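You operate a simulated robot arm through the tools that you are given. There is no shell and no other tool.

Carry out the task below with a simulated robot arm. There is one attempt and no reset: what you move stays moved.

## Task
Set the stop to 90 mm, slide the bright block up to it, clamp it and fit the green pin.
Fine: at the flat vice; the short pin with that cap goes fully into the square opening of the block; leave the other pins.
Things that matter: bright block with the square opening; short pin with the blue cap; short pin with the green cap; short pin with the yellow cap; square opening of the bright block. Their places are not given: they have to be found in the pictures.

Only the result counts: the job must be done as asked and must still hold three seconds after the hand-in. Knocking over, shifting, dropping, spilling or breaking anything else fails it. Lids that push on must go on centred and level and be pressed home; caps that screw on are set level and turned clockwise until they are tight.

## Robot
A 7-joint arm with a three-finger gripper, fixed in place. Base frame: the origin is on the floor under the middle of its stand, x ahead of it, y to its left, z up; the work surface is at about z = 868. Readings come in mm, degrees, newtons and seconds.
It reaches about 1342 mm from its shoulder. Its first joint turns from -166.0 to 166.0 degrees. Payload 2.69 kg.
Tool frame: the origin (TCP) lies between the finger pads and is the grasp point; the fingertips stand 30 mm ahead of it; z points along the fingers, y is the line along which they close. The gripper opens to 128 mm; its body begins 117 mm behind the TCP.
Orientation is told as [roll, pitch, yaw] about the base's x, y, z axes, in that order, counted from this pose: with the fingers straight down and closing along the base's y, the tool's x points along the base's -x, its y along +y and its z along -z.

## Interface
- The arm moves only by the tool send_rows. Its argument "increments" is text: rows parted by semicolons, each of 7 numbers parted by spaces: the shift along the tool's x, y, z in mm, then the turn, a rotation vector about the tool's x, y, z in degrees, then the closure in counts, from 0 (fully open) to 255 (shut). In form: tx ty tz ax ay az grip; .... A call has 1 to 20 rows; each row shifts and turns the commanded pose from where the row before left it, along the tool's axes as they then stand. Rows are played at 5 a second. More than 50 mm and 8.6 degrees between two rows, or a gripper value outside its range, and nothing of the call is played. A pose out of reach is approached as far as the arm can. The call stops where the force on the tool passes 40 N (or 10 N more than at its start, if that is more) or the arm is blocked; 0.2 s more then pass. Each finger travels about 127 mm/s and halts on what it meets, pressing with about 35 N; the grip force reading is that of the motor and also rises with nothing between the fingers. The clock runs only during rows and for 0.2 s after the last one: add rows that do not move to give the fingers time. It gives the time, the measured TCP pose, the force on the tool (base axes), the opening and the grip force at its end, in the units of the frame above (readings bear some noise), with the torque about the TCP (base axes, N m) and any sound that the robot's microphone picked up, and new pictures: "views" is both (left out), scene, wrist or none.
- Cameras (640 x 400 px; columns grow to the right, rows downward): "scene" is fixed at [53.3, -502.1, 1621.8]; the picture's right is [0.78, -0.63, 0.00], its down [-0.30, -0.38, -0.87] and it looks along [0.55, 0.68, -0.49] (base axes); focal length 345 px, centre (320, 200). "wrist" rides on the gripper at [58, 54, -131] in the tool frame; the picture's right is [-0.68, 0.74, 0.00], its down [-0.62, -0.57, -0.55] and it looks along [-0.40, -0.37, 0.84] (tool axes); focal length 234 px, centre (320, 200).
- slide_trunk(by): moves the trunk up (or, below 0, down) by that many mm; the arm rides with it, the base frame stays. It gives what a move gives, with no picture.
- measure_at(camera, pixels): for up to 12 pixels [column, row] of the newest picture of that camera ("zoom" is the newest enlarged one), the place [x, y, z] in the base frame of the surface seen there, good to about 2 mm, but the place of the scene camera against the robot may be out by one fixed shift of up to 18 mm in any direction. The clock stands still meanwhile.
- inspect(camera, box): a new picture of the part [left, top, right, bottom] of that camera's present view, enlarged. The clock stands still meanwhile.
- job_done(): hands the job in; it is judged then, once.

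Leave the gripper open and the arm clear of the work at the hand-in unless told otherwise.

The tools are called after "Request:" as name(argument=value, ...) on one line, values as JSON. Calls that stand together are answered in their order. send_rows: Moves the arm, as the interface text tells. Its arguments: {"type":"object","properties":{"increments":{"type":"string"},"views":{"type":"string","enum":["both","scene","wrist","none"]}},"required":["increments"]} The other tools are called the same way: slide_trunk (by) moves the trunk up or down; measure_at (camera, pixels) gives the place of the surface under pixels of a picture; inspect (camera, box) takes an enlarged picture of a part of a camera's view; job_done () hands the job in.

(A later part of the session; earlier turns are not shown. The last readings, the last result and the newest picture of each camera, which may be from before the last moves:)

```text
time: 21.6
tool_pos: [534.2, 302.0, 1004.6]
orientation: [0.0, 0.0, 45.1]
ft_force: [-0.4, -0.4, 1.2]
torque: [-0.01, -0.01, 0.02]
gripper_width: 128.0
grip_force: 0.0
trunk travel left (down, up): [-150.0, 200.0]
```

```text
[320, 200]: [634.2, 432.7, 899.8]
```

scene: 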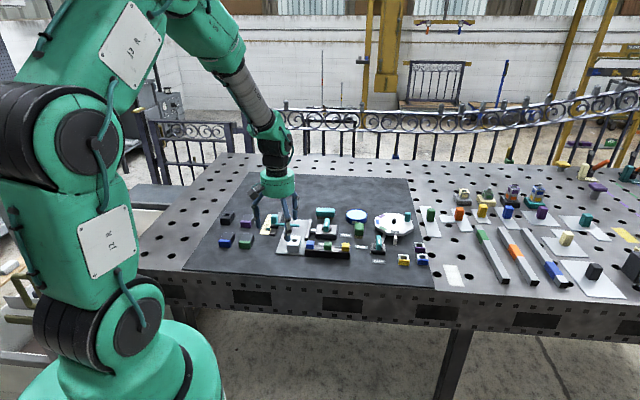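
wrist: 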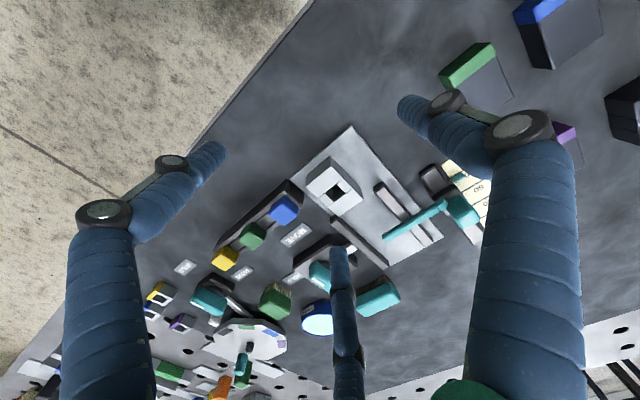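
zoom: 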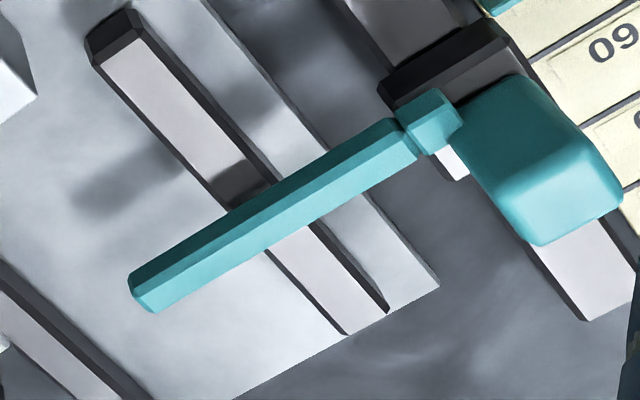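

Request:
measure_at(camera="zoom", pixels=[[145, 303], [140, 280], [200, 250], [210, 262], [220, 280], [300, 180], [310, 200], [318, 220], [385, 140], [395, 155], [133, 278], [160, 275]])

Request:
measure_at(camera="zoom", pixels=[[105, 70], [150, 130], [220, 205], [270, 255], [345, 328], [385, 308], [130, 15], [10, 310], [60, 360], [30, 290], [370, 125], [300, 195]])

```text
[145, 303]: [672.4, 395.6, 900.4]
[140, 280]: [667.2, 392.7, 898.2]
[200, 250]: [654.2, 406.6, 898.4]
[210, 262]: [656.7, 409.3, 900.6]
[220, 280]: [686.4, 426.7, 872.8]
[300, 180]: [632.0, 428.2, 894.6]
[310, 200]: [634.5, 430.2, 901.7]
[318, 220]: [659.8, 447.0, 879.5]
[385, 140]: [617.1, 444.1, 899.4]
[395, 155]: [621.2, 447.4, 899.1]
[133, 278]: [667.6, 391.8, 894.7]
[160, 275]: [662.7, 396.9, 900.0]
```

```text
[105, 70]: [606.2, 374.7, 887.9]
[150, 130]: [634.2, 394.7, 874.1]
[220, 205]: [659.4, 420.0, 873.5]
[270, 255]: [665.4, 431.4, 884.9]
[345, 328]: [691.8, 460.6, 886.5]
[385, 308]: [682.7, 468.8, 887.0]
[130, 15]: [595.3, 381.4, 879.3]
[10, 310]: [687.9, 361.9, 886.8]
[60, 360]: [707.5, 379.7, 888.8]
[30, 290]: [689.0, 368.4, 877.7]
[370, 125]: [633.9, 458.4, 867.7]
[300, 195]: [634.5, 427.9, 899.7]
```

Arm front face sits at about v=749.6 (block's back face at ≈677, so ~72 mm to slide), and the arm reaches to the block's middle. To hold the block squarely I'll turn to yaw ≈134.4° (one finger on the front face, two on the sides) and go above it.

Request:
send_rows(increments="0 0 0 0 0 -8.13 0; 0 0 0 0 0 -8.13 0; 0 0 0 0 0 -8.13 0; 0 0 0 0 0 -8.13 0; 0 0 0 0 0 -8.13 0; 0 0 0 0 0 -8.13 0; 0 0 0 0 0 -8.13 0; 0 0 0 0 0 -8.13 0; 0 0 0 0 0 -8.13 0; 0 0 0 0 0 -8.13 0; 0 0 0 0 0 -8.13 0; 10.07 -17.07 0 0 0 0 40; 10.07 -17.07 0 0 0 0 80; 10.07 -17.07 0 0 0 0 120; 0 0 0 0 0 0 120; 0 0 0 0 0 0 120")

```text
time: 25.0
tool_pos: [592.2, 316.8, 1007.3]
orientation: [-0.1, 0.0, 134.3]
ft_force: [-0.2, -0.1, 0.4]
torque: [0.02, -0.01, -0.03]
gripper_width: 67.5
grip_force: 0.0
trunk travel left (down, up): [-150.0, 200.0]
```

scene: 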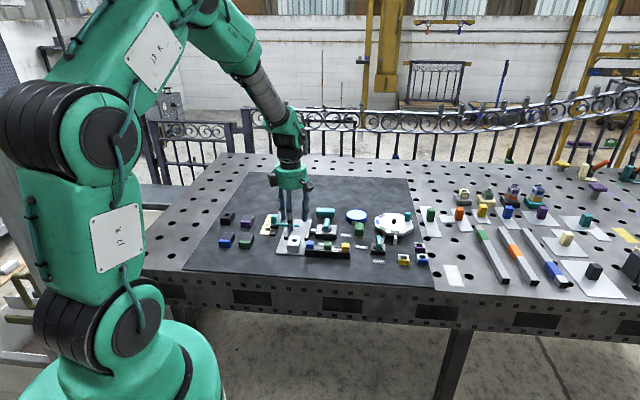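
wrist: 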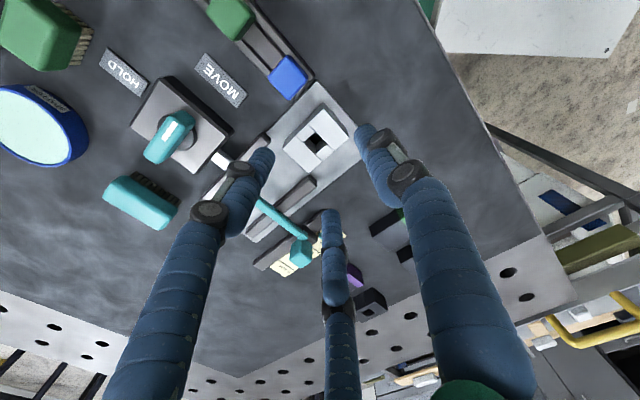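

Block and opening lie between the fingers. I'll zoom in to verify alignment with the tool before descending.

Request:
inspect(camera="wrist", box=[250, 70, 390, 220])

Request:
measure_at(camera="zoom", pixels=[[320, 200]])

```text
2.67 times, centred on (320, 145) of wrist
```

zoom: 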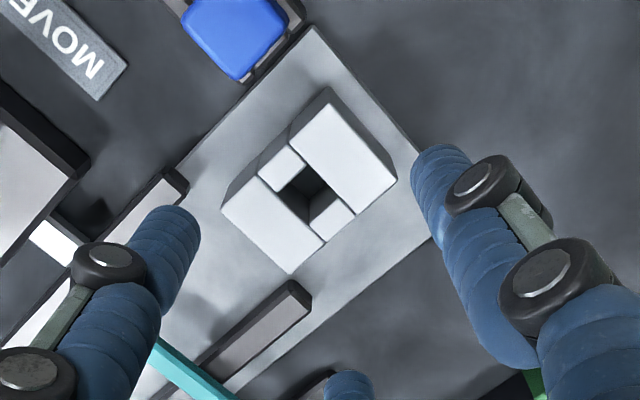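

```text
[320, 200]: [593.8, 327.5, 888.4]
```

Request:
measure_at(camera="zoom", pixels=[[328, 108], [390, 180], [292, 267], [227, 204], [310, 180], [285, 150], [345, 210], [315, 150], [270, 220], [290, 190], [312, 213], [320, 120]])

```text
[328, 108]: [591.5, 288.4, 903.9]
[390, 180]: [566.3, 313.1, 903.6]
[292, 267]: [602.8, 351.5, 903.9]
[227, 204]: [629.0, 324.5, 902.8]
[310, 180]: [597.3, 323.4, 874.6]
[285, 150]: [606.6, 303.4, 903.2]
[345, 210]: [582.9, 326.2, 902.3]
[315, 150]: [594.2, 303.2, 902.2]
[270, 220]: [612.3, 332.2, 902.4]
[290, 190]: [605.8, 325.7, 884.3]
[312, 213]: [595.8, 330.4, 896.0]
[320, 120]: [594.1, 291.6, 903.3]
```

Block centre confirmed ≈(597.2, 320.3). I'll shift by ~1 mm and descend to TCP z≈922 with fingers at half opening (tips just above jaw height).

Request:
send_rows(increments="1 1.2 0 0 0 0 120; 0 0 22 0 0 0 120; 0 0 22 0 0 0 120; 0 0 22 0 0 0 120; 0 0 12 0 0 0 120; 0 0 7 0 0 0 120; 0 0 0 0 0 0 120; 0 0 0 0 0 0 120")

Request:
inspect(camera="scene", box=[265, 215, 345, 265])

```text
time: 26.8
tool_pos: [590.8, 313.4, 921.7]
orientation: [0.0, 0.0, 134.3]
ft_force: [0.1, -0.4, -0.3]
torque: [-0.01, -0.02, -0.02]
gripper_width: 67.5
grip_force: 0.1
trunk travel left (down, up): [-150.0, 200.0]
```

scene: 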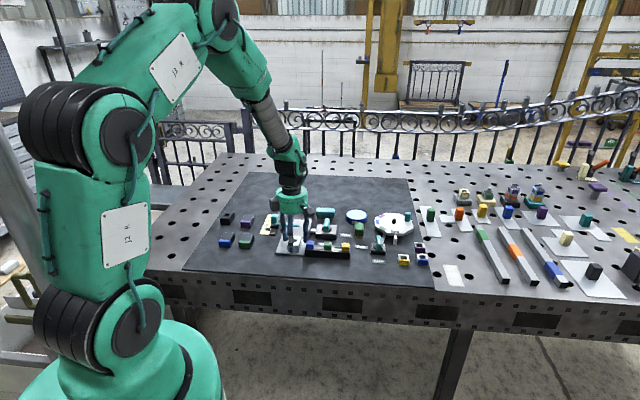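
wrist: 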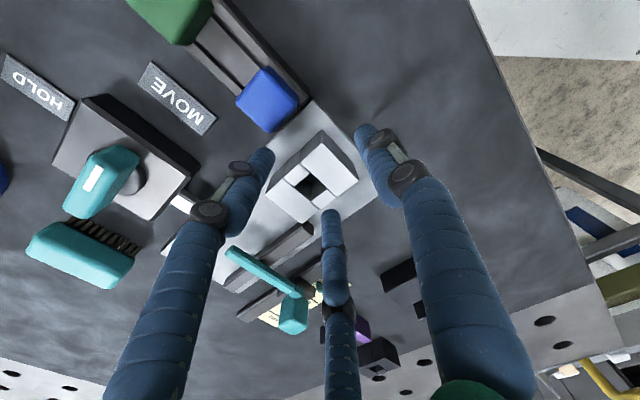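

```text
8.00 times, centred on (305, 240) of scene
```

zoom: 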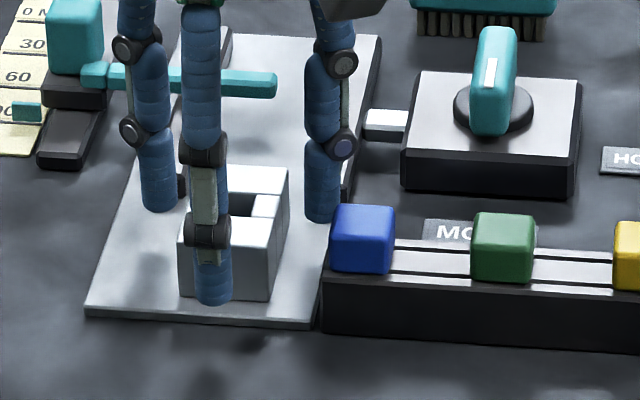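

The tips are around the block, clear of the jaws and the blue pin. I'll nudge 1.5 mm forward and close on the block.

Request:
send_rows(increments="0 -1.5 0 0 0 0 130; 0 0 0 0 0 0 150; 0 0 0 0 0 0 160; 0 0 0 0 0 0 170; 0 0 0 0 0 0 180; 0 0 0 0 0 0 190; 0 0 0 0 0 0 200; 0 0 0 0 0 0 200; 0 0 0 0 0 0 200")

Request:
inspect(camera="wrist", box=[230, 90, 400, 230])

Request:
inspect(camera="scene", box=[265, 215, 345, 265])

```text
time: 28.8
tool_pos: [593.1, 315.8, 922.0]
orientation: [0.0, 0.0, 134.4]
ft_force: [0.8, 1.7, 2.4]
torque: [0.01, -0.07, -0.02]
gripper_width: 48.2
grip_force: 15.4
trunk travel left (down, up): [-150.0, 200.0]
```

scene: 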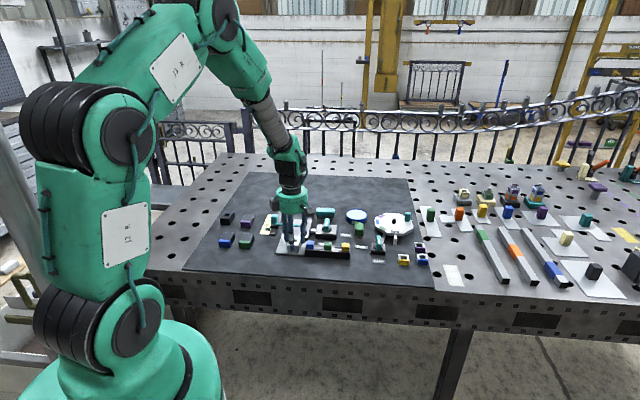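
wrist: 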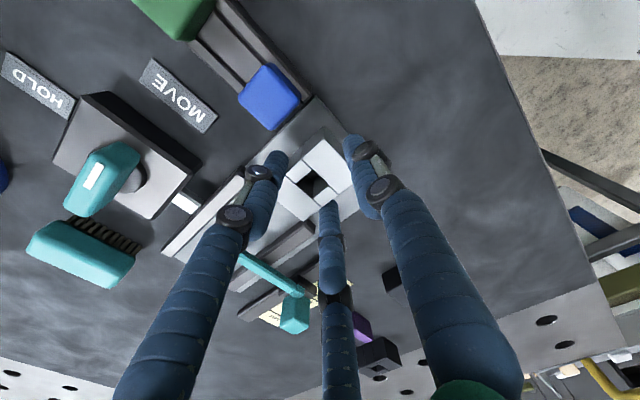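

```text
2.86 times, centred on (315, 160) of wrist
```

zoom: 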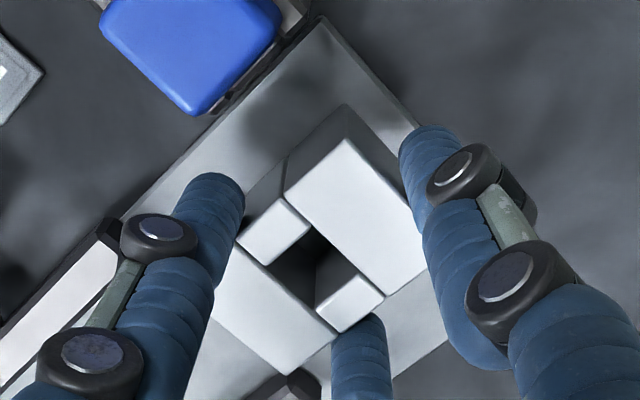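

```text
8.00 times, centred on (305, 240) of scene
```

zoom: 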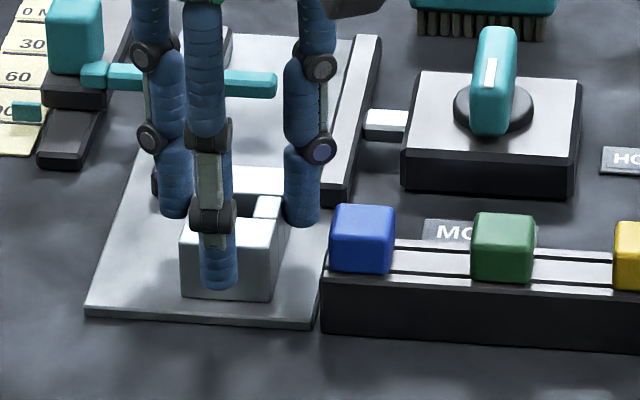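

Block is held (width 48). Now I slide it 60 mm along +v (tool −y) at 25 mm/s, watching the force.

Request:
send_rows(increments="0 -5 0 0 0 0 200; 0 -5 0 0 0 0 200; 0 -5 0 0 0 0 200; 0 -5 0 0 0 0 200; 0 -5 0 0 0 0 200; 0 -5 0 0 0 0 200; 0 -5 0 0 0 0 200; 0 -5 0 0 0 0 200; 0 -5 0 0 0 0 200; 0 -5 0 0 0 0 200; 0 -5 0 0 0 0 200; 0 -5 0 0 0 0 200; 0 0 0 0 0 0 200; 0 0 0 0 0 0 200")

Request:
inspect(camera="wrist", box=[220, 90, 400, 250])

Request:
inspect(camera="scene", box=[250, 205, 330, 255])

```text
time: 31.8
tool_pos: [635.3, 355.9, 919.5]
orientation: [0.0, 0.0, 134.4]
ft_force: [-0.9, 0.2, -1.9]
torque: [0.02, -0.05, -0.03]
gripper_width: 47.7
grip_force: 15.5
trunk travel left (down, up): [-150.0, 200.0]
```

scene: 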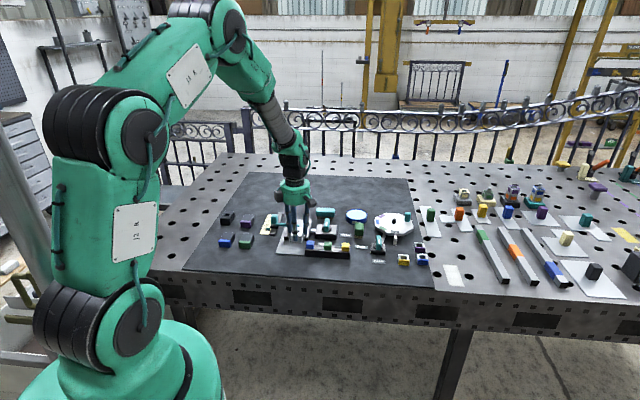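
wrist: 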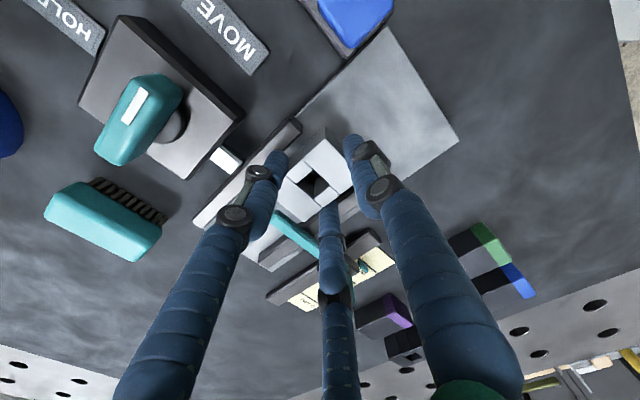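

```text
2.50 times, centred on (310, 170) of wrist
```

zoom: 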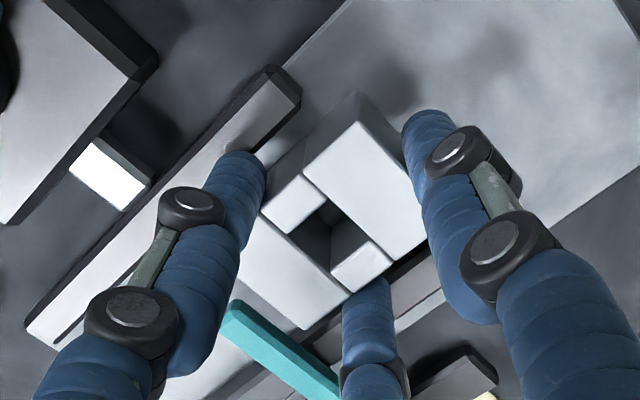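

```text
8.00 times, centred on (290, 230) of scene
```

zoom: 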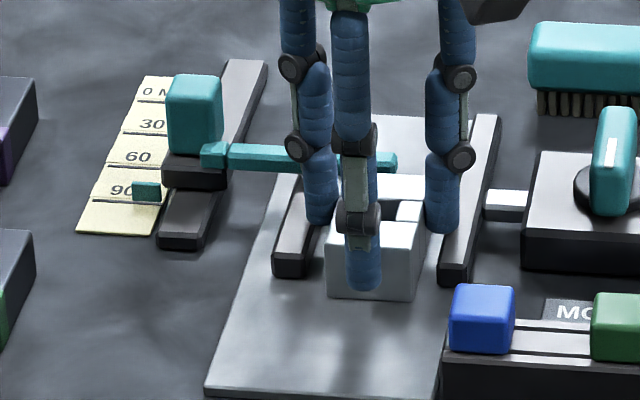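

Block slid without trouble. I'll measure the remaining gap between its back edge and the arm.

Request:
inspect(camera="wrist", box=[260, 150, 370, 260])

Request:
measure_at(camera="zoom", pixels=[[320, 200]])

```text
3.64 times, centred on (315, 205) of wrist
```

zoom: 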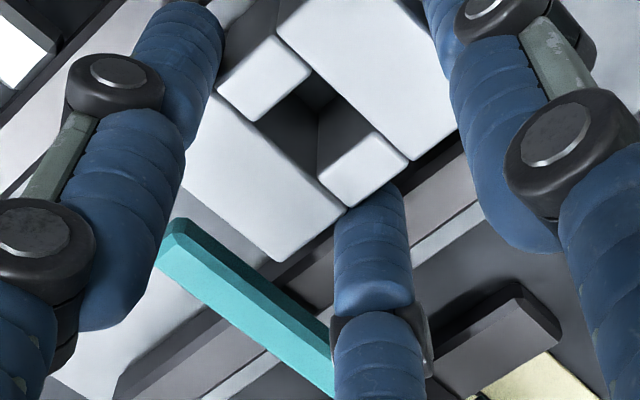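

```text
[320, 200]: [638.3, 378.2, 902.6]
```

Request:
measure_at(camera="zoom", pixels=[[276, 257], [262, 250], [230, 225], [340, 213], [310, 235], [185, 228], [215, 250], [250, 280], [290, 308], [200, 258], [245, 295], [285, 330]])

```text
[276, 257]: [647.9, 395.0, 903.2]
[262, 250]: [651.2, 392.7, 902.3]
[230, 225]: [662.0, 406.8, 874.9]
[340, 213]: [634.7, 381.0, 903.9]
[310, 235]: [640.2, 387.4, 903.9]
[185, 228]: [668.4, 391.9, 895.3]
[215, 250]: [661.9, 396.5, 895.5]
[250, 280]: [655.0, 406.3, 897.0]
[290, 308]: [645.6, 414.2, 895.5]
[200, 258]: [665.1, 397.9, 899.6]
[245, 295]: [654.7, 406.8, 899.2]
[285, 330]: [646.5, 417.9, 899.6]
```

The gap to the arm is ~11 mm, and ~15 mm to the fixed jaw on the −u side. I'll advance 8 mm more toward the arm, then shift 12 mm toward the fixed jaw (tool −x) so the clamp only has to close on it.

Request:
send_rows(increments="0 -4 0 0 0 0 200; 0 -4 0 0 0 0 200; -3 0 0 0 0 0 200; -3 0 0 0 0 0 200; -3 0 0 0 0 0 200; -3 0 0 0 0 0 200; 0 0 0 0 0 0 200; 0 0 0 0 0 0 200")

Request:
inspect(camera="wrist", box=[260, 120, 380, 260])

Request:
inspect(camera="scene", box=[250, 205, 330, 255])

```text
time: 33.6
tool_pos: [633.9, 372.3, 921.0]
orientation: [0.0, -0.1, 134.4]
ft_force: [1.1, 0.7, -5.1]
torque: [0.0, 0.0, 0.0]
gripper_width: 47.7
grip_force: 14.8
trunk travel left (down, up): [-150.0, 200.0]
```

scene: 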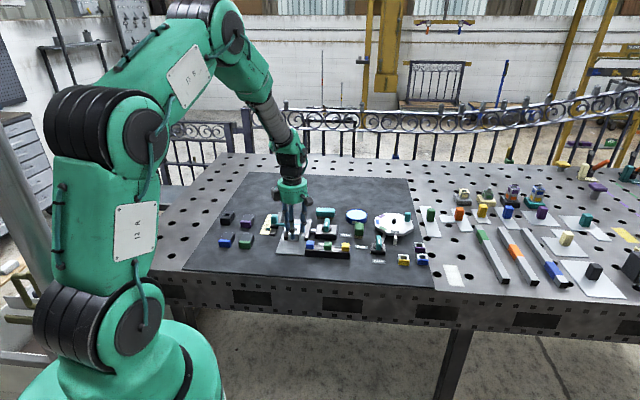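
wrist: 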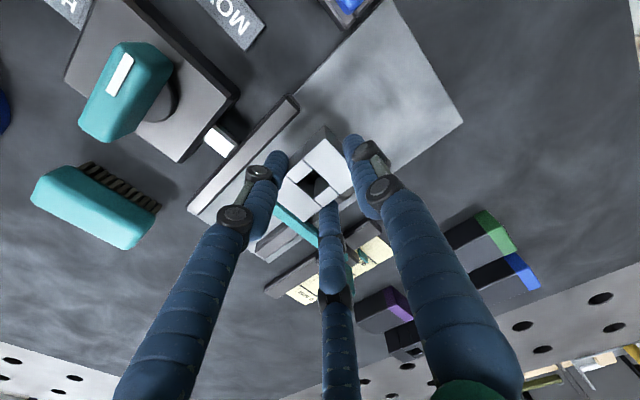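

```text
2.86 times, centred on (320, 190) of wrist
```

zoom: 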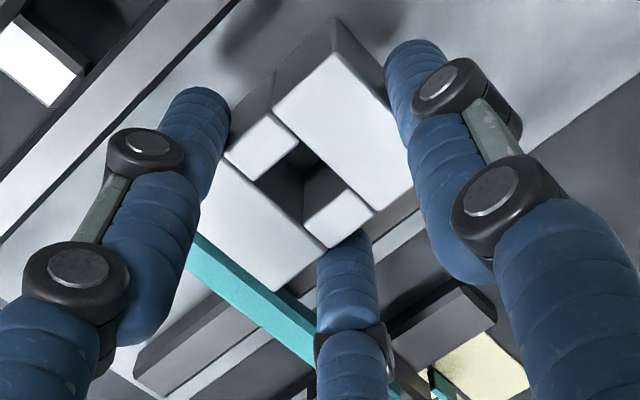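

```text
8.00 times, centred on (290, 230) of scene
```

zoom: 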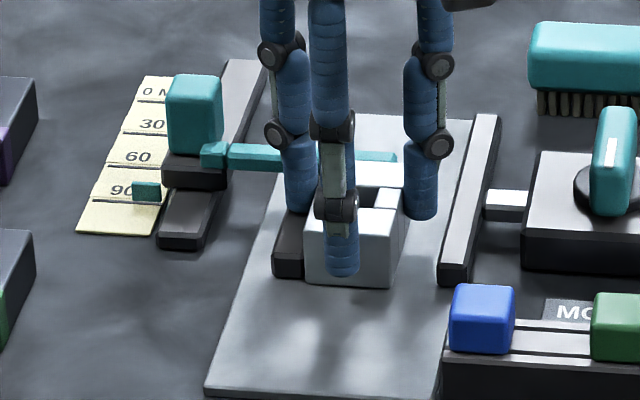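

Now I'll measure remaining gaps to the arm and to the fixed jaw again.

Request:
inspect(camera="wrist", box=[265, 160, 365, 250])

Request:
measure_at(camera="zoom", pixels=[[320, 200]])

```text
4.44 times, centred on (315, 205) of wrist
```

zoom: 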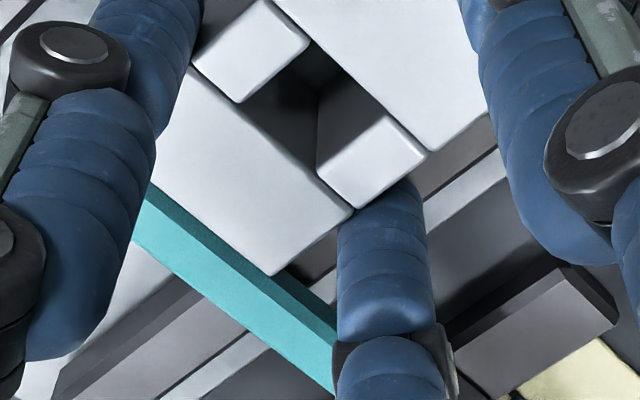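

```text
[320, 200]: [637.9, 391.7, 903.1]
```

Request:
measure_at(camera="zoom", pixels=[[275, 268], [240, 243], [200, 213], [340, 220], [310, 242], [160, 205], [200, 235], [250, 275], [300, 315], [440, 150], [445, 175], [310, 265]])

```text
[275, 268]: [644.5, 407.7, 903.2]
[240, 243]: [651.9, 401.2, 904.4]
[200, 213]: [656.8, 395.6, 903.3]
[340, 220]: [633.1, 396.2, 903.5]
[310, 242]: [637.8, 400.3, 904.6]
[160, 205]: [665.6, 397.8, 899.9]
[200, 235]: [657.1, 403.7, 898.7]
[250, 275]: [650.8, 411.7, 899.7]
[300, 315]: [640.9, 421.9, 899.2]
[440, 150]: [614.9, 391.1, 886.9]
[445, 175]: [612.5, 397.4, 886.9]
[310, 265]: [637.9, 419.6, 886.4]
```

About 5 mm gap to the arm and 3 mm to the fixed jaw remain. I'll advance 3 mm in 1 mm steps and read the force.

Request:
send_rows(increments="0 -1 0 0 0 0 200; 0 -1 0 0 0 0 200; 0 -1 0 0 0 0 200; 0 0 0 0 0 0 200", views="wrist")

Request:
inspect(camera="wrist", box=[265, 160, 365, 250])

```text
time: 34.6
tool_pos: [636.5, 373.7, 919.4]
orientation: [0.1, 0.0, 134.4]
ft_force: [0.2, 0.5, -5.3]
torque: [-0.04, -0.01, -0.01]
gripper_width: 47.7
grip_force: 15.1
trunk travel left (down, up): [-150.0, 200.0]
```

wrist: 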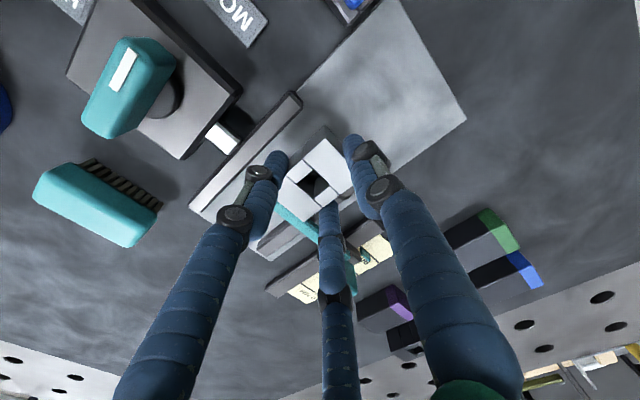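

```text
4.44 times, centred on (315, 205) of wrist
```

zoom: 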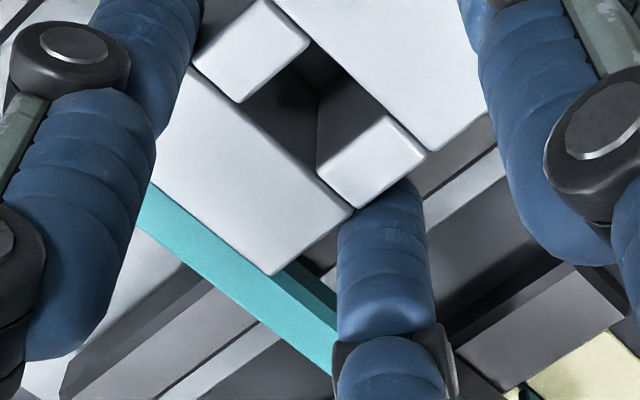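

No contact yet by force; the gap is about 2 mm. One more millimetre at a time.

Request:
send_rows(increments="0 -0.5 0 0 0 0 200; 0 -0.5 0 0 0 0 200; 0 0 0 0 0 0 200", views="none")

Request:
inspect(camera="wrist", box=[265, 160, 365, 250])

```text
time: 35.4
tool_pos: [635.6, 374.6, 919.6]
orientation: [0.0, 0.0, 134.5]
ft_force: [-0.5, -1.0, 0.1]
torque: [-0.06, 0.05, 0.04]
gripper_width: 47.3
grip_force: 34.9
trunk travel left (down, up): [-150.0, 200.0]
```

```text
4.44 times, centred on (315, 205) of wrist
```

zoom: 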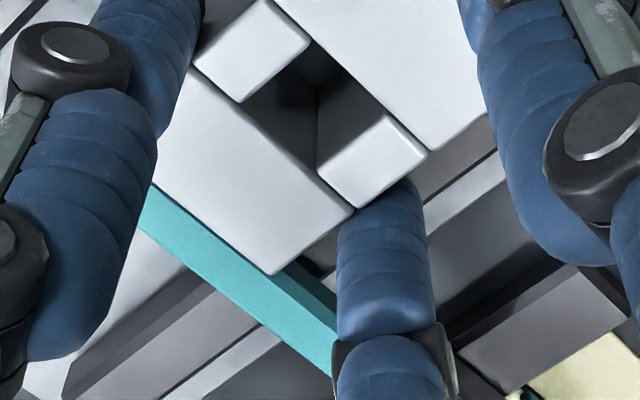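

Vertical force changed and grip force rose; possibly touching. I'll zoom in at the block's back corner and on the scale tab.

Request:
inspect(camera="wrist", box=[292, 205, 327, 235])

Request:
measure_at(camera="zoom", pixels=[[320, 200]])

Request:
inspect(camera="scene", box=[255, 205, 315, 245])

```text
13.33 times, centred on (310, 220) of wrist
```

zoom: 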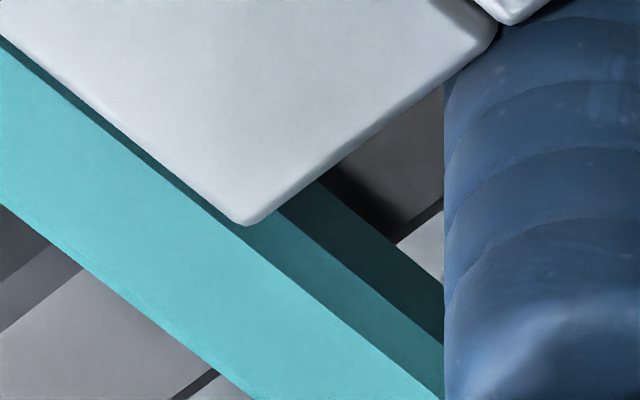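

```text
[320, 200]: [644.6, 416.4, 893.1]
```

```text
10.00 times, centred on (285, 225) of scene
```

zoom: 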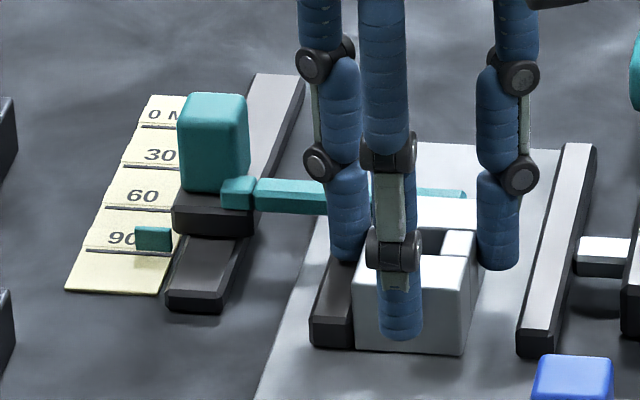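

The back edge is within ~0–1 mm of the arm. I'll advance by 0.5 mm twice, reading the force each time.

Request:
send_rows(increments="0 -0.5 0 0 0 0 200; 0 0 0 0 0 0 200; 0 0 0 0 0 0 200", views="none")

Request:
inspect(camera="wrist", box=[292, 205, 327, 235])

```text
time: 36.2
tool_pos: [636.1, 373.9, 920.1]
orientation: [0.0, -0.1, 134.4]
ft_force: [-2.3, -3.8, -1.1]
torque: [-0.18, 0.1, 0.03]
gripper_width: 47.2
grip_force: 35.4
trunk travel left (down, up): [-150.0, 200.0]
```

```text
13.33 times, centred on (310, 220) of wrist
```

zoom: 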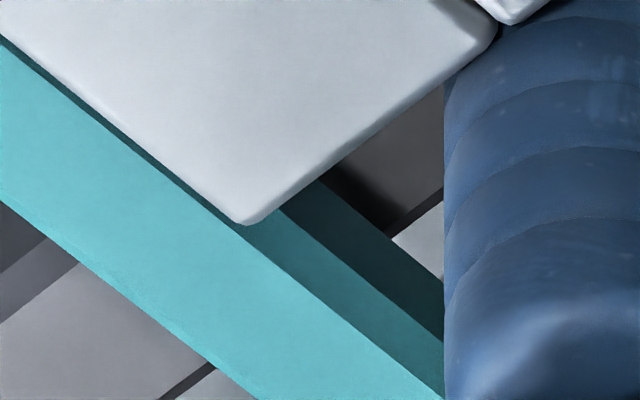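

Force along −v rose to ~4 N: the block touches the stop. I'll check the tab against the 90 line in the scene zoom used before.

Request:
inspect(camera="scene", box=[260, 224, 276, 234])

Request:
inspect(camera="wrist", box=[330, 225, 400, 275])

```text
16.00 times, centred on (268, 229) of scene
```

zoom: 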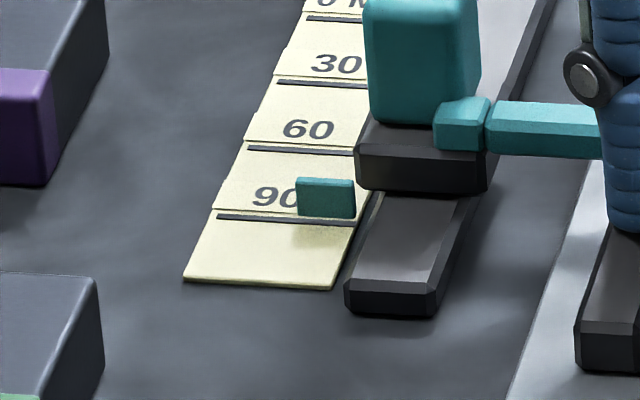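

```text
8.00 times, centred on (365, 250) of wrist
```

zoom: 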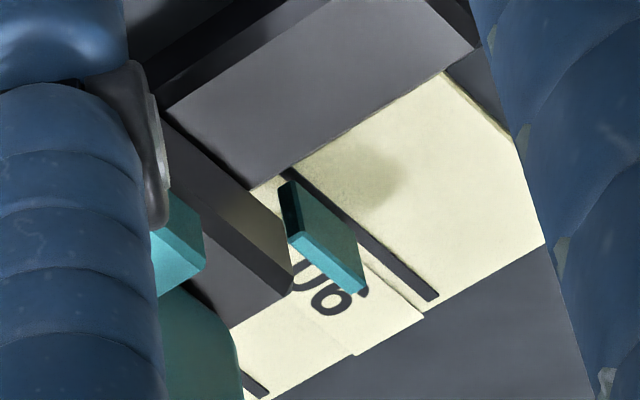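

The tab reads a bit short now — the stop yielded ~1.5 mm under the light push. I'll release the block here, then re-set the stop by its knob to 90; that keeps the arm in contact with the block. First open and rise.

Request:
send_rows(increments="0 0 0 0 0 0 150; 0 0 0 0 0 0 130; 0 0 0 0 0 0 110; 0 0 0 0 0 0 110; 0 0 -15 0 0 0 110; 0 0 -25 0 0 0 110; 0 0 -25 0 0 0 60; 0 0 -25 0 0 0 0; 0 0 0 0 0 0 0")

Request:
inspect(camera="scene", box=[260, 224, 276, 234])

Request:
inspect(camera="scene", box=[260, 205, 330, 250])

Request:
inspect(camera="wrist", box=[220, 90, 400, 260])

```text
time: 38.2
tool_pos: [634.3, 373.8, 1010.2]
orientation: [0.1, -0.1, 134.4]
ft_force: [-0.2, -0.4, 0.5]
torque: [-0.01, -0.02, 0.01]
gripper_width: 127.9
grip_force: 0.0
trunk travel left (down, up): [-150.0, 200.0]
```

scene: 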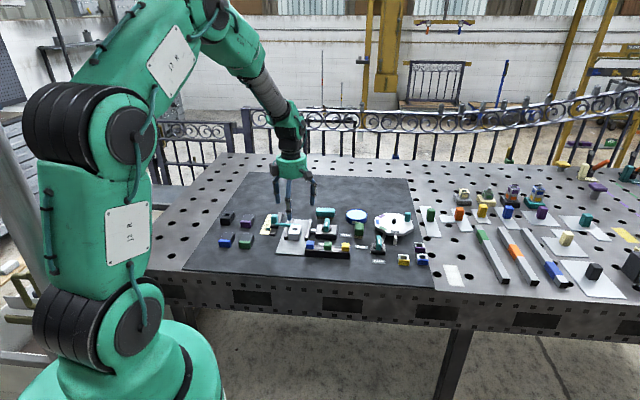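
wrist: 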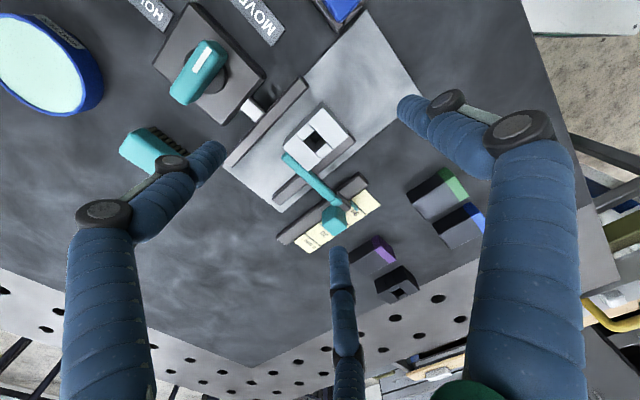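

```text
16.00 times, centred on (268, 229) of scene
```

zoom: 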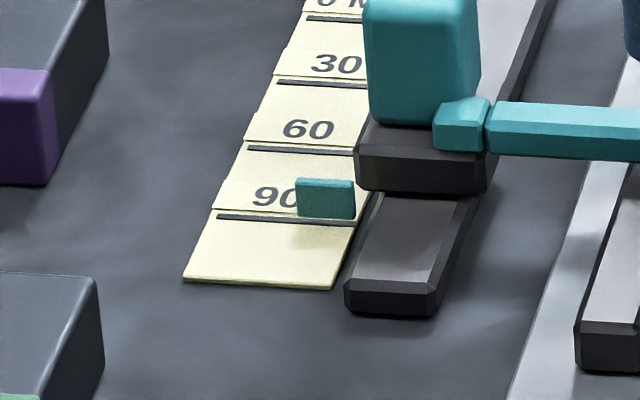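

```text
8.89 times, centred on (295, 228) of scene
```

zoom: 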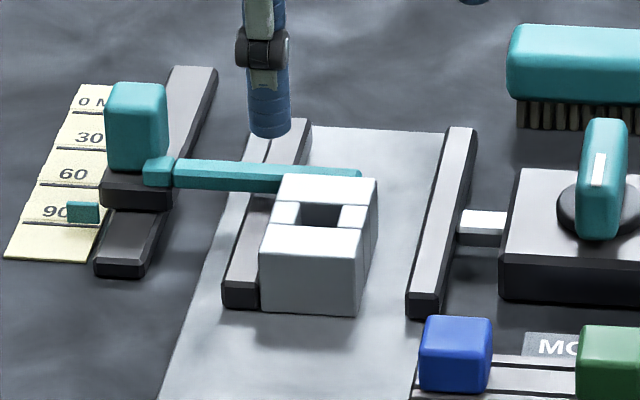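

```text
2.35 times, centred on (310, 175) of wrist
```

zoom: 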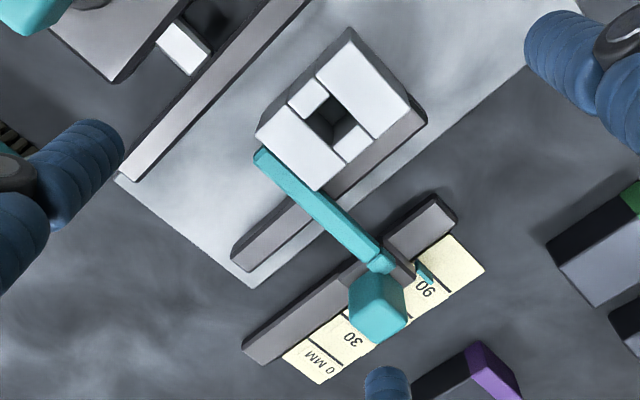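

The block rests against the arm and almost against the fixed jaw. For an exact reading of the stop, I'll turn back to yaw 44.4° and place the wrist camera straight over the tab so there is no parallax along the scale.

Request:
send_rows(increments="0 0 0 0 0 8.18 0; 0 0 0 0 0 8.18 0; 0 0 0 0 0 8.18 0; 0 0 0 0 0 8.18 0; 0 0 0 0 0 8.18 0; 0 0 0 0 0 8.18 0; 0 0 0 0 0 8.18 0; 0 0 0 0 0 8.18 0; 0 0 0 0 0 8.18 0; 0 0 0 0 0 8.18 0; 0 0 0 0 0 8.2 0; -32.4 29.5 0 0 0 0 0; -32.4 29.5 0 0 0 0 0; -32.5 29.6 0 0 0 0 0; 0 0 0 0 0 0 0; 0 0 0 0 0 0 0")

Request:
inspect(camera="wrist", box=[240, 30, 360, 130])

```text
time: 41.6
tool_pos: [643.1, 504.9, 1012.9]
orientation: [-0.1, -0.1, 44.3]
ft_force: [-0.3, 0.2, -0.2]
torque: [0.02, 0.0, -0.03]
gripper_width: 127.9
grip_force: 0.1
trunk travel left (down, up): [-150.0, 200.0]
```

scene: 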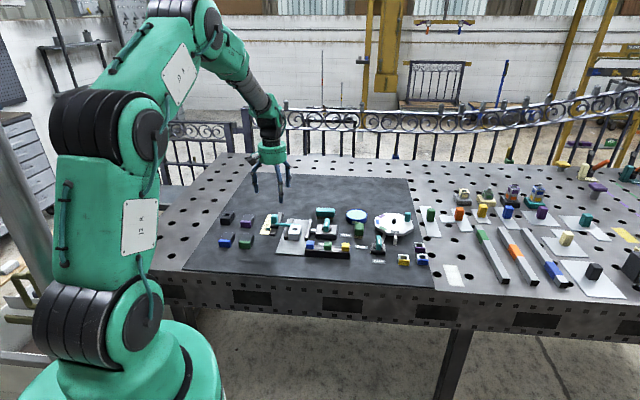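
wrist: 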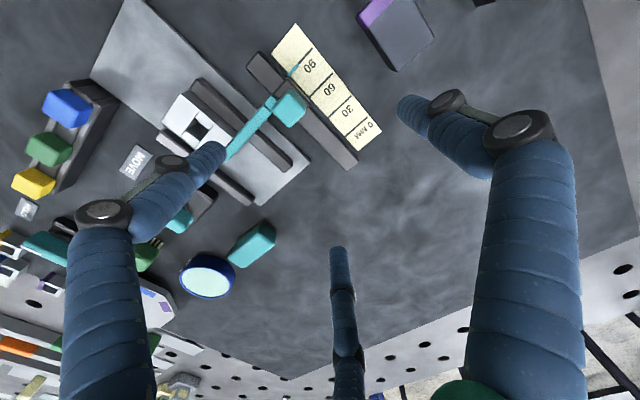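

```text
4.00 times, centred on (300, 80) of wrist
```

zoom: 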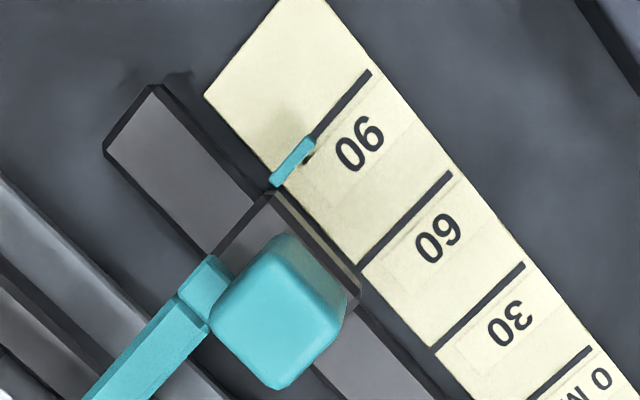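

Request:
inspect(camera="wrist", box=[282, 58, 312, 80])

Request:
measure_at(camera="zoom", pixels=[[320, 200]])

```text
16.00 times, centred on (297, 69) of wrist
```

zoom: 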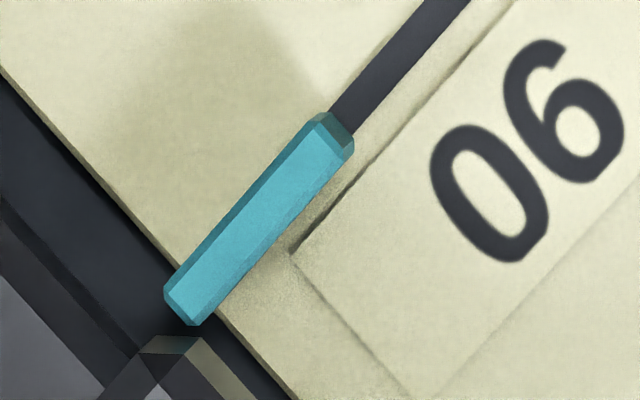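

```text
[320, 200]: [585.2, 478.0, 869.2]
```

With the camera over the tab, the stop reads about 89.5 (slightly short). I'll go back to exactly the pose where I released the knob at 90 (dead-reckoned: tool x +45, y +0.4, z +75), grip it there, which re-centres it at 90 while the arm keeps touching the block.

Request:
send_rows(increments="15 0.2 0 0 0 0 40; 15 0.2 0 0 0 0 80; 14.8 0 0 0 0 0 120; 0 0 20 0 0 0 120; 0 0 20 0 0 0 120; 0 0 20 0 0 0 120; 0 0 15 0 0 0 120; 0 0 0 0 0 0 120; 0 0 0 0 0 0 120")

Request:
inspect(camera="wrist", box=[310, 100, 342, 136])

Request:
inspect(camera="wrist", box=[220, 90, 400, 230])

```text
time: 43.6
tool_pos: [612.9, 473.1, 934.5]
orientation: [-0.1, 0.0, 44.4]
ft_force: [-0.5, 0.3, 0.0]
torque: [0.05, -0.02, -0.02]
gripper_width: 67.6
grip_force: 0.1
trunk travel left (down, up): [-150.0, 200.0]
```

scene: 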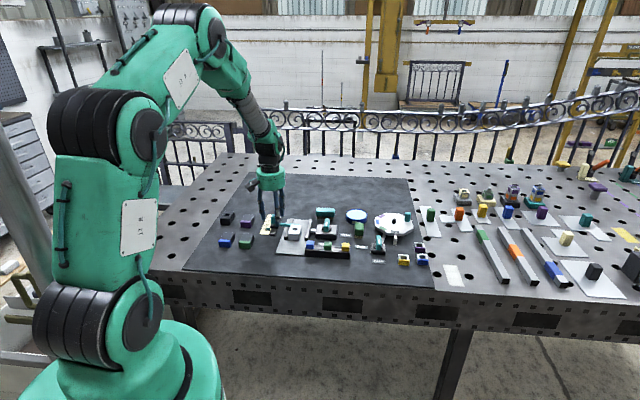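
wrist: 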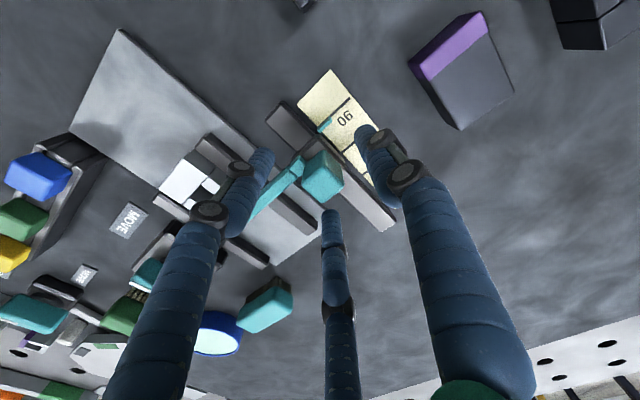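

```text
11.11 times, centred on (326, 118) of wrist
```

zoom: 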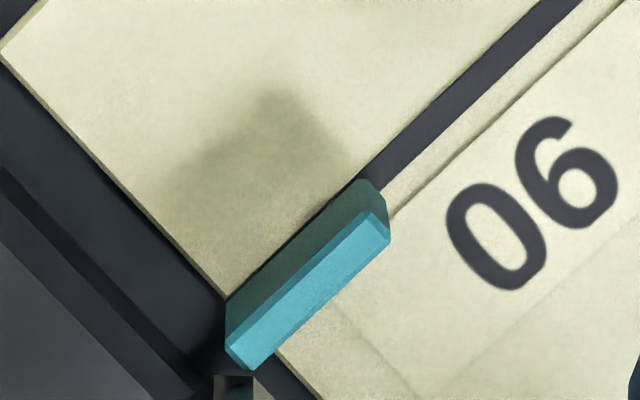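

```text
2.86 times, centred on (310, 160) of wrist
```

zoom: 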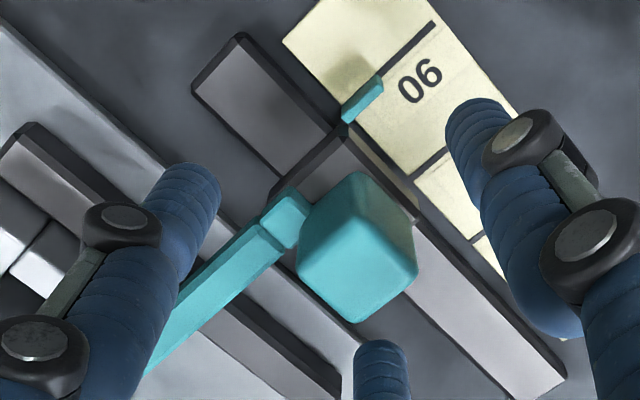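

A thin sliver of the line shows ahead of the tab — reading ≈89.4. Now I close on the knob and check.

Request:
send_rows(increments="0 0 0 0 0 0 170; 0 0 0 0 0 0 185; 0 0 0 0 0 0 195; 0 0 0 0 0 0 205; 0 0 0 0 0 0 215; 0 0 0 0 0 0 225; 0 0 0 0 0 0 230; 0 0 0 0 0 0 230", views="wrist")

Request:
inspect(camera="wrist", box=[310, 100, 342, 136])

Request:
inspect(camera="scene", box=[260, 205, 330, 250])

```text
time: 45.4
tool_pos: [613.5, 471.5, 933.9]
orientation: [0.1, 0.0, 44.3]
ft_force: [24.5, -14.5, 0.4]
torque: [-0.31, -0.43, -0.56]
gripper_width: 26.7
grip_force: 44.5
trunk travel left (down, up): [-150.0, 200.0]
```

wrist: 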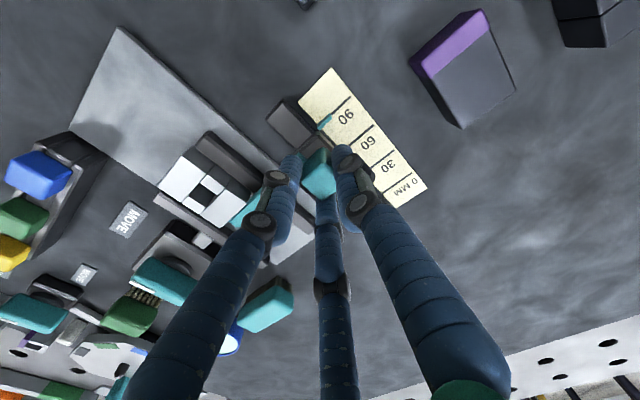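

```text
11.11 times, centred on (326, 118) of wrist
```

zoom: 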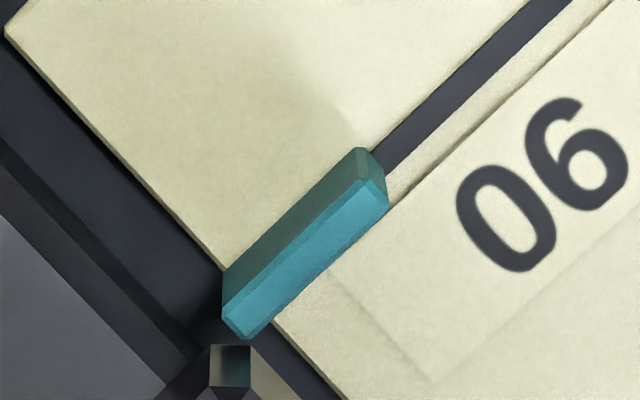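

```text
8.89 times, centred on (295, 228) of scene
```

zoom: 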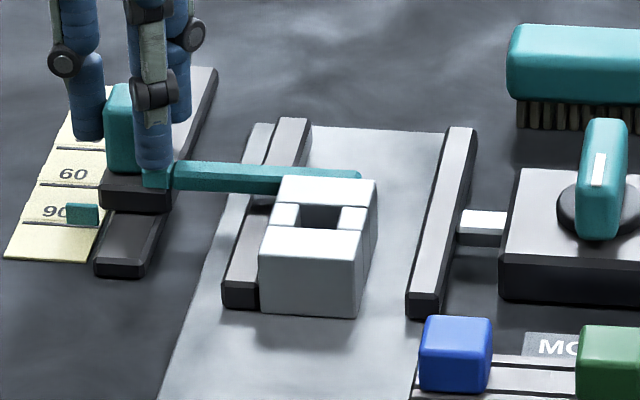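

The tab now sits ~0.8 mm past the line's centre (≈90.8) and there is a sideways load of ~27 N. I'll relieve the side load (tool −y 1.5 mm) with a slight 0.5 mm back-shift, then look again.

Request:
send_rows(increments="0 -0.8 0 0 0 0 230; -0.2 -0.7 0 0 0 0 230; -0.3 0 0 0 0 0 230; 0 0 0 0 0 0 230", views="wrist")

Request:
inspect(camera="wrist", box=[310, 100, 342, 136])

```text
time: 46.4
tool_pos: [613.5, 472.5, 935.3]
orientation: [0.0, 0.1, 44.4]
ft_force: [9.8, -1.2, 8.2]
torque: [0.17, -0.29, -0.62]
gripper_width: 26.7
grip_force: 44.5
trunk travel left (down, up): [-150.0, 200.0]
```

wrist: 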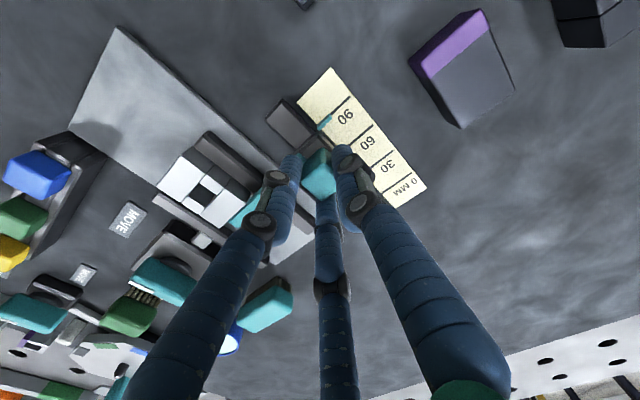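

```text
11.11 times, centred on (326, 118) of wrist
```

zoom: 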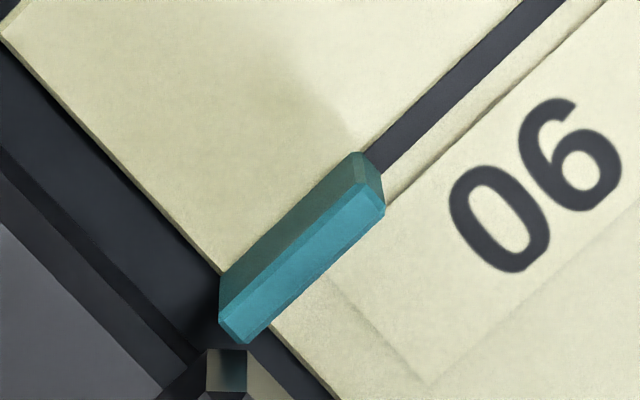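

Now the tab is well centred on the line (≈90.2). I'll release gently and check that it stays.

Request:
send_rows(increments="0 0 0 0 0 0 205; 0 0 0 0 0 0 195; 0 0 0 0 0 0 170; 0 0 0 0 0 0 130; 0 0 0 0 0 0 110; 0 0 0 0 0 0 110", views="wrist")

Request:
inspect(camera="wrist", box=[310, 100, 342, 136])

Request:
inspect(camera="scene", box=[270, 205, 310, 235])

Request:
inspect(camera="scene", box=[260, 224, 276, 234])

```text
time: 47.8
tool_pos: [613.3, 471.1, 935.1]
orientation: [0.1, -0.1, 44.3]
ft_force: [0.4, 0.0, 0.0]
torque: [0.02, -0.01, -0.02]
gripper_width: 73.2
grip_force: 0.0
trunk travel left (down, up): [-150.0, 200.0]
```

wrist: 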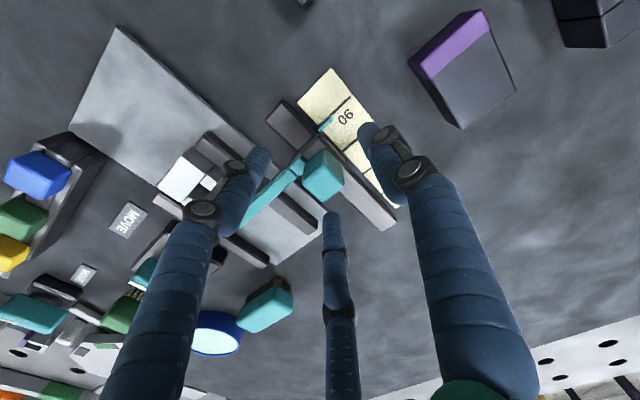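

```text
11.11 times, centred on (326, 118) of wrist
```

zoom: 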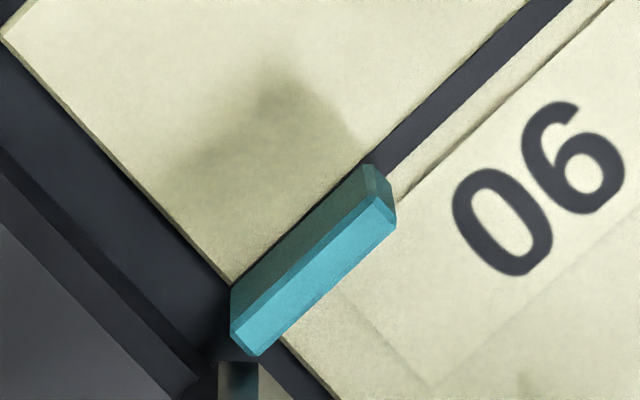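

```text
13.33 times, centred on (290, 220) of scene
```

zoom: 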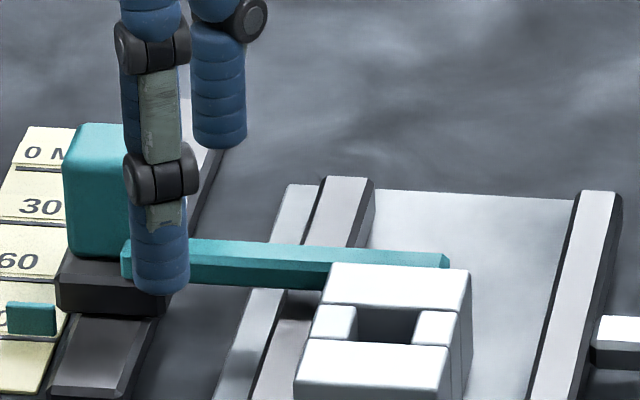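

```text
16.00 times, centred on (268, 229) of scene
```

zoom: 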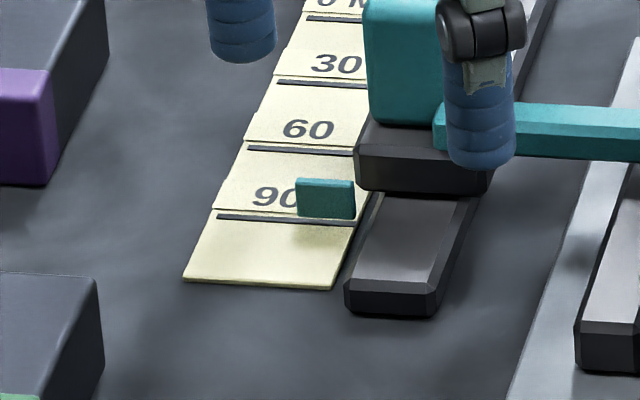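

After release it relaxed to ≈89.6. I'll grip once more with 0.5 mm more bias so that it relaxes to 90.0.

Request:
send_rows(increments="0.6 -0.3 0 0 0 0 150; 0 0 0 0 0 0 185; 0 0 0 0 0 0 195; 0 0 0 0 0 0 205; 0 0 0 0 0 0 210; 0 0 0 0 0 0 215; 0 0 0 0 0 0 215; 0 0 0 0 0 0 215", views="wrist")

Request:
inspect(camera="wrist", box=[310, 100, 342, 136])

```text
time: 49.6
tool_pos: [614.6, 472.5, 935.2]
orientation: [0.0, 0.1, 44.4]
ft_force: [11.4, -0.4, 0.6]
torque: [0.05, -0.11, -0.12]
gripper_width: 27.3
grip_force: 44.8
trunk travel left (down, up): [-150.0, 200.0]
```

wrist: 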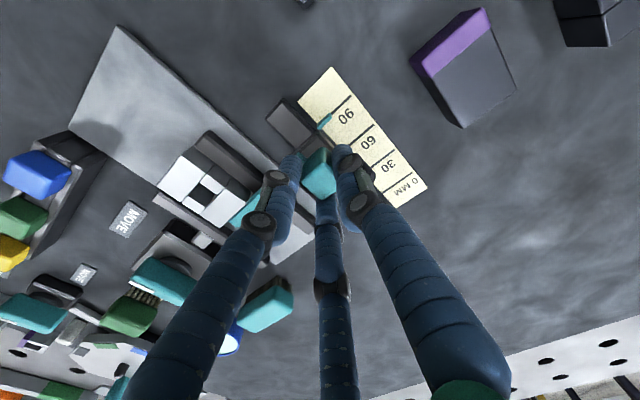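

```text
11.11 times, centred on (326, 118) of wrist
```

zoom: 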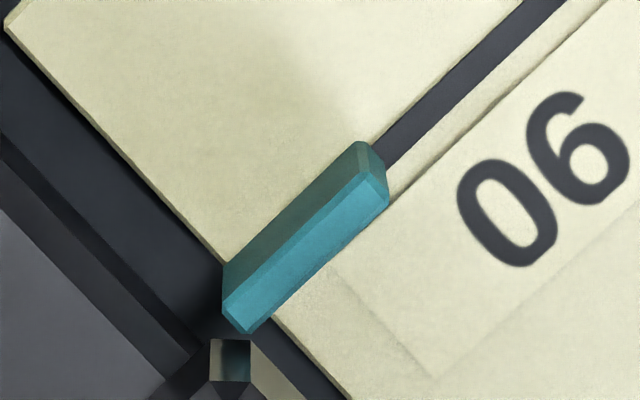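

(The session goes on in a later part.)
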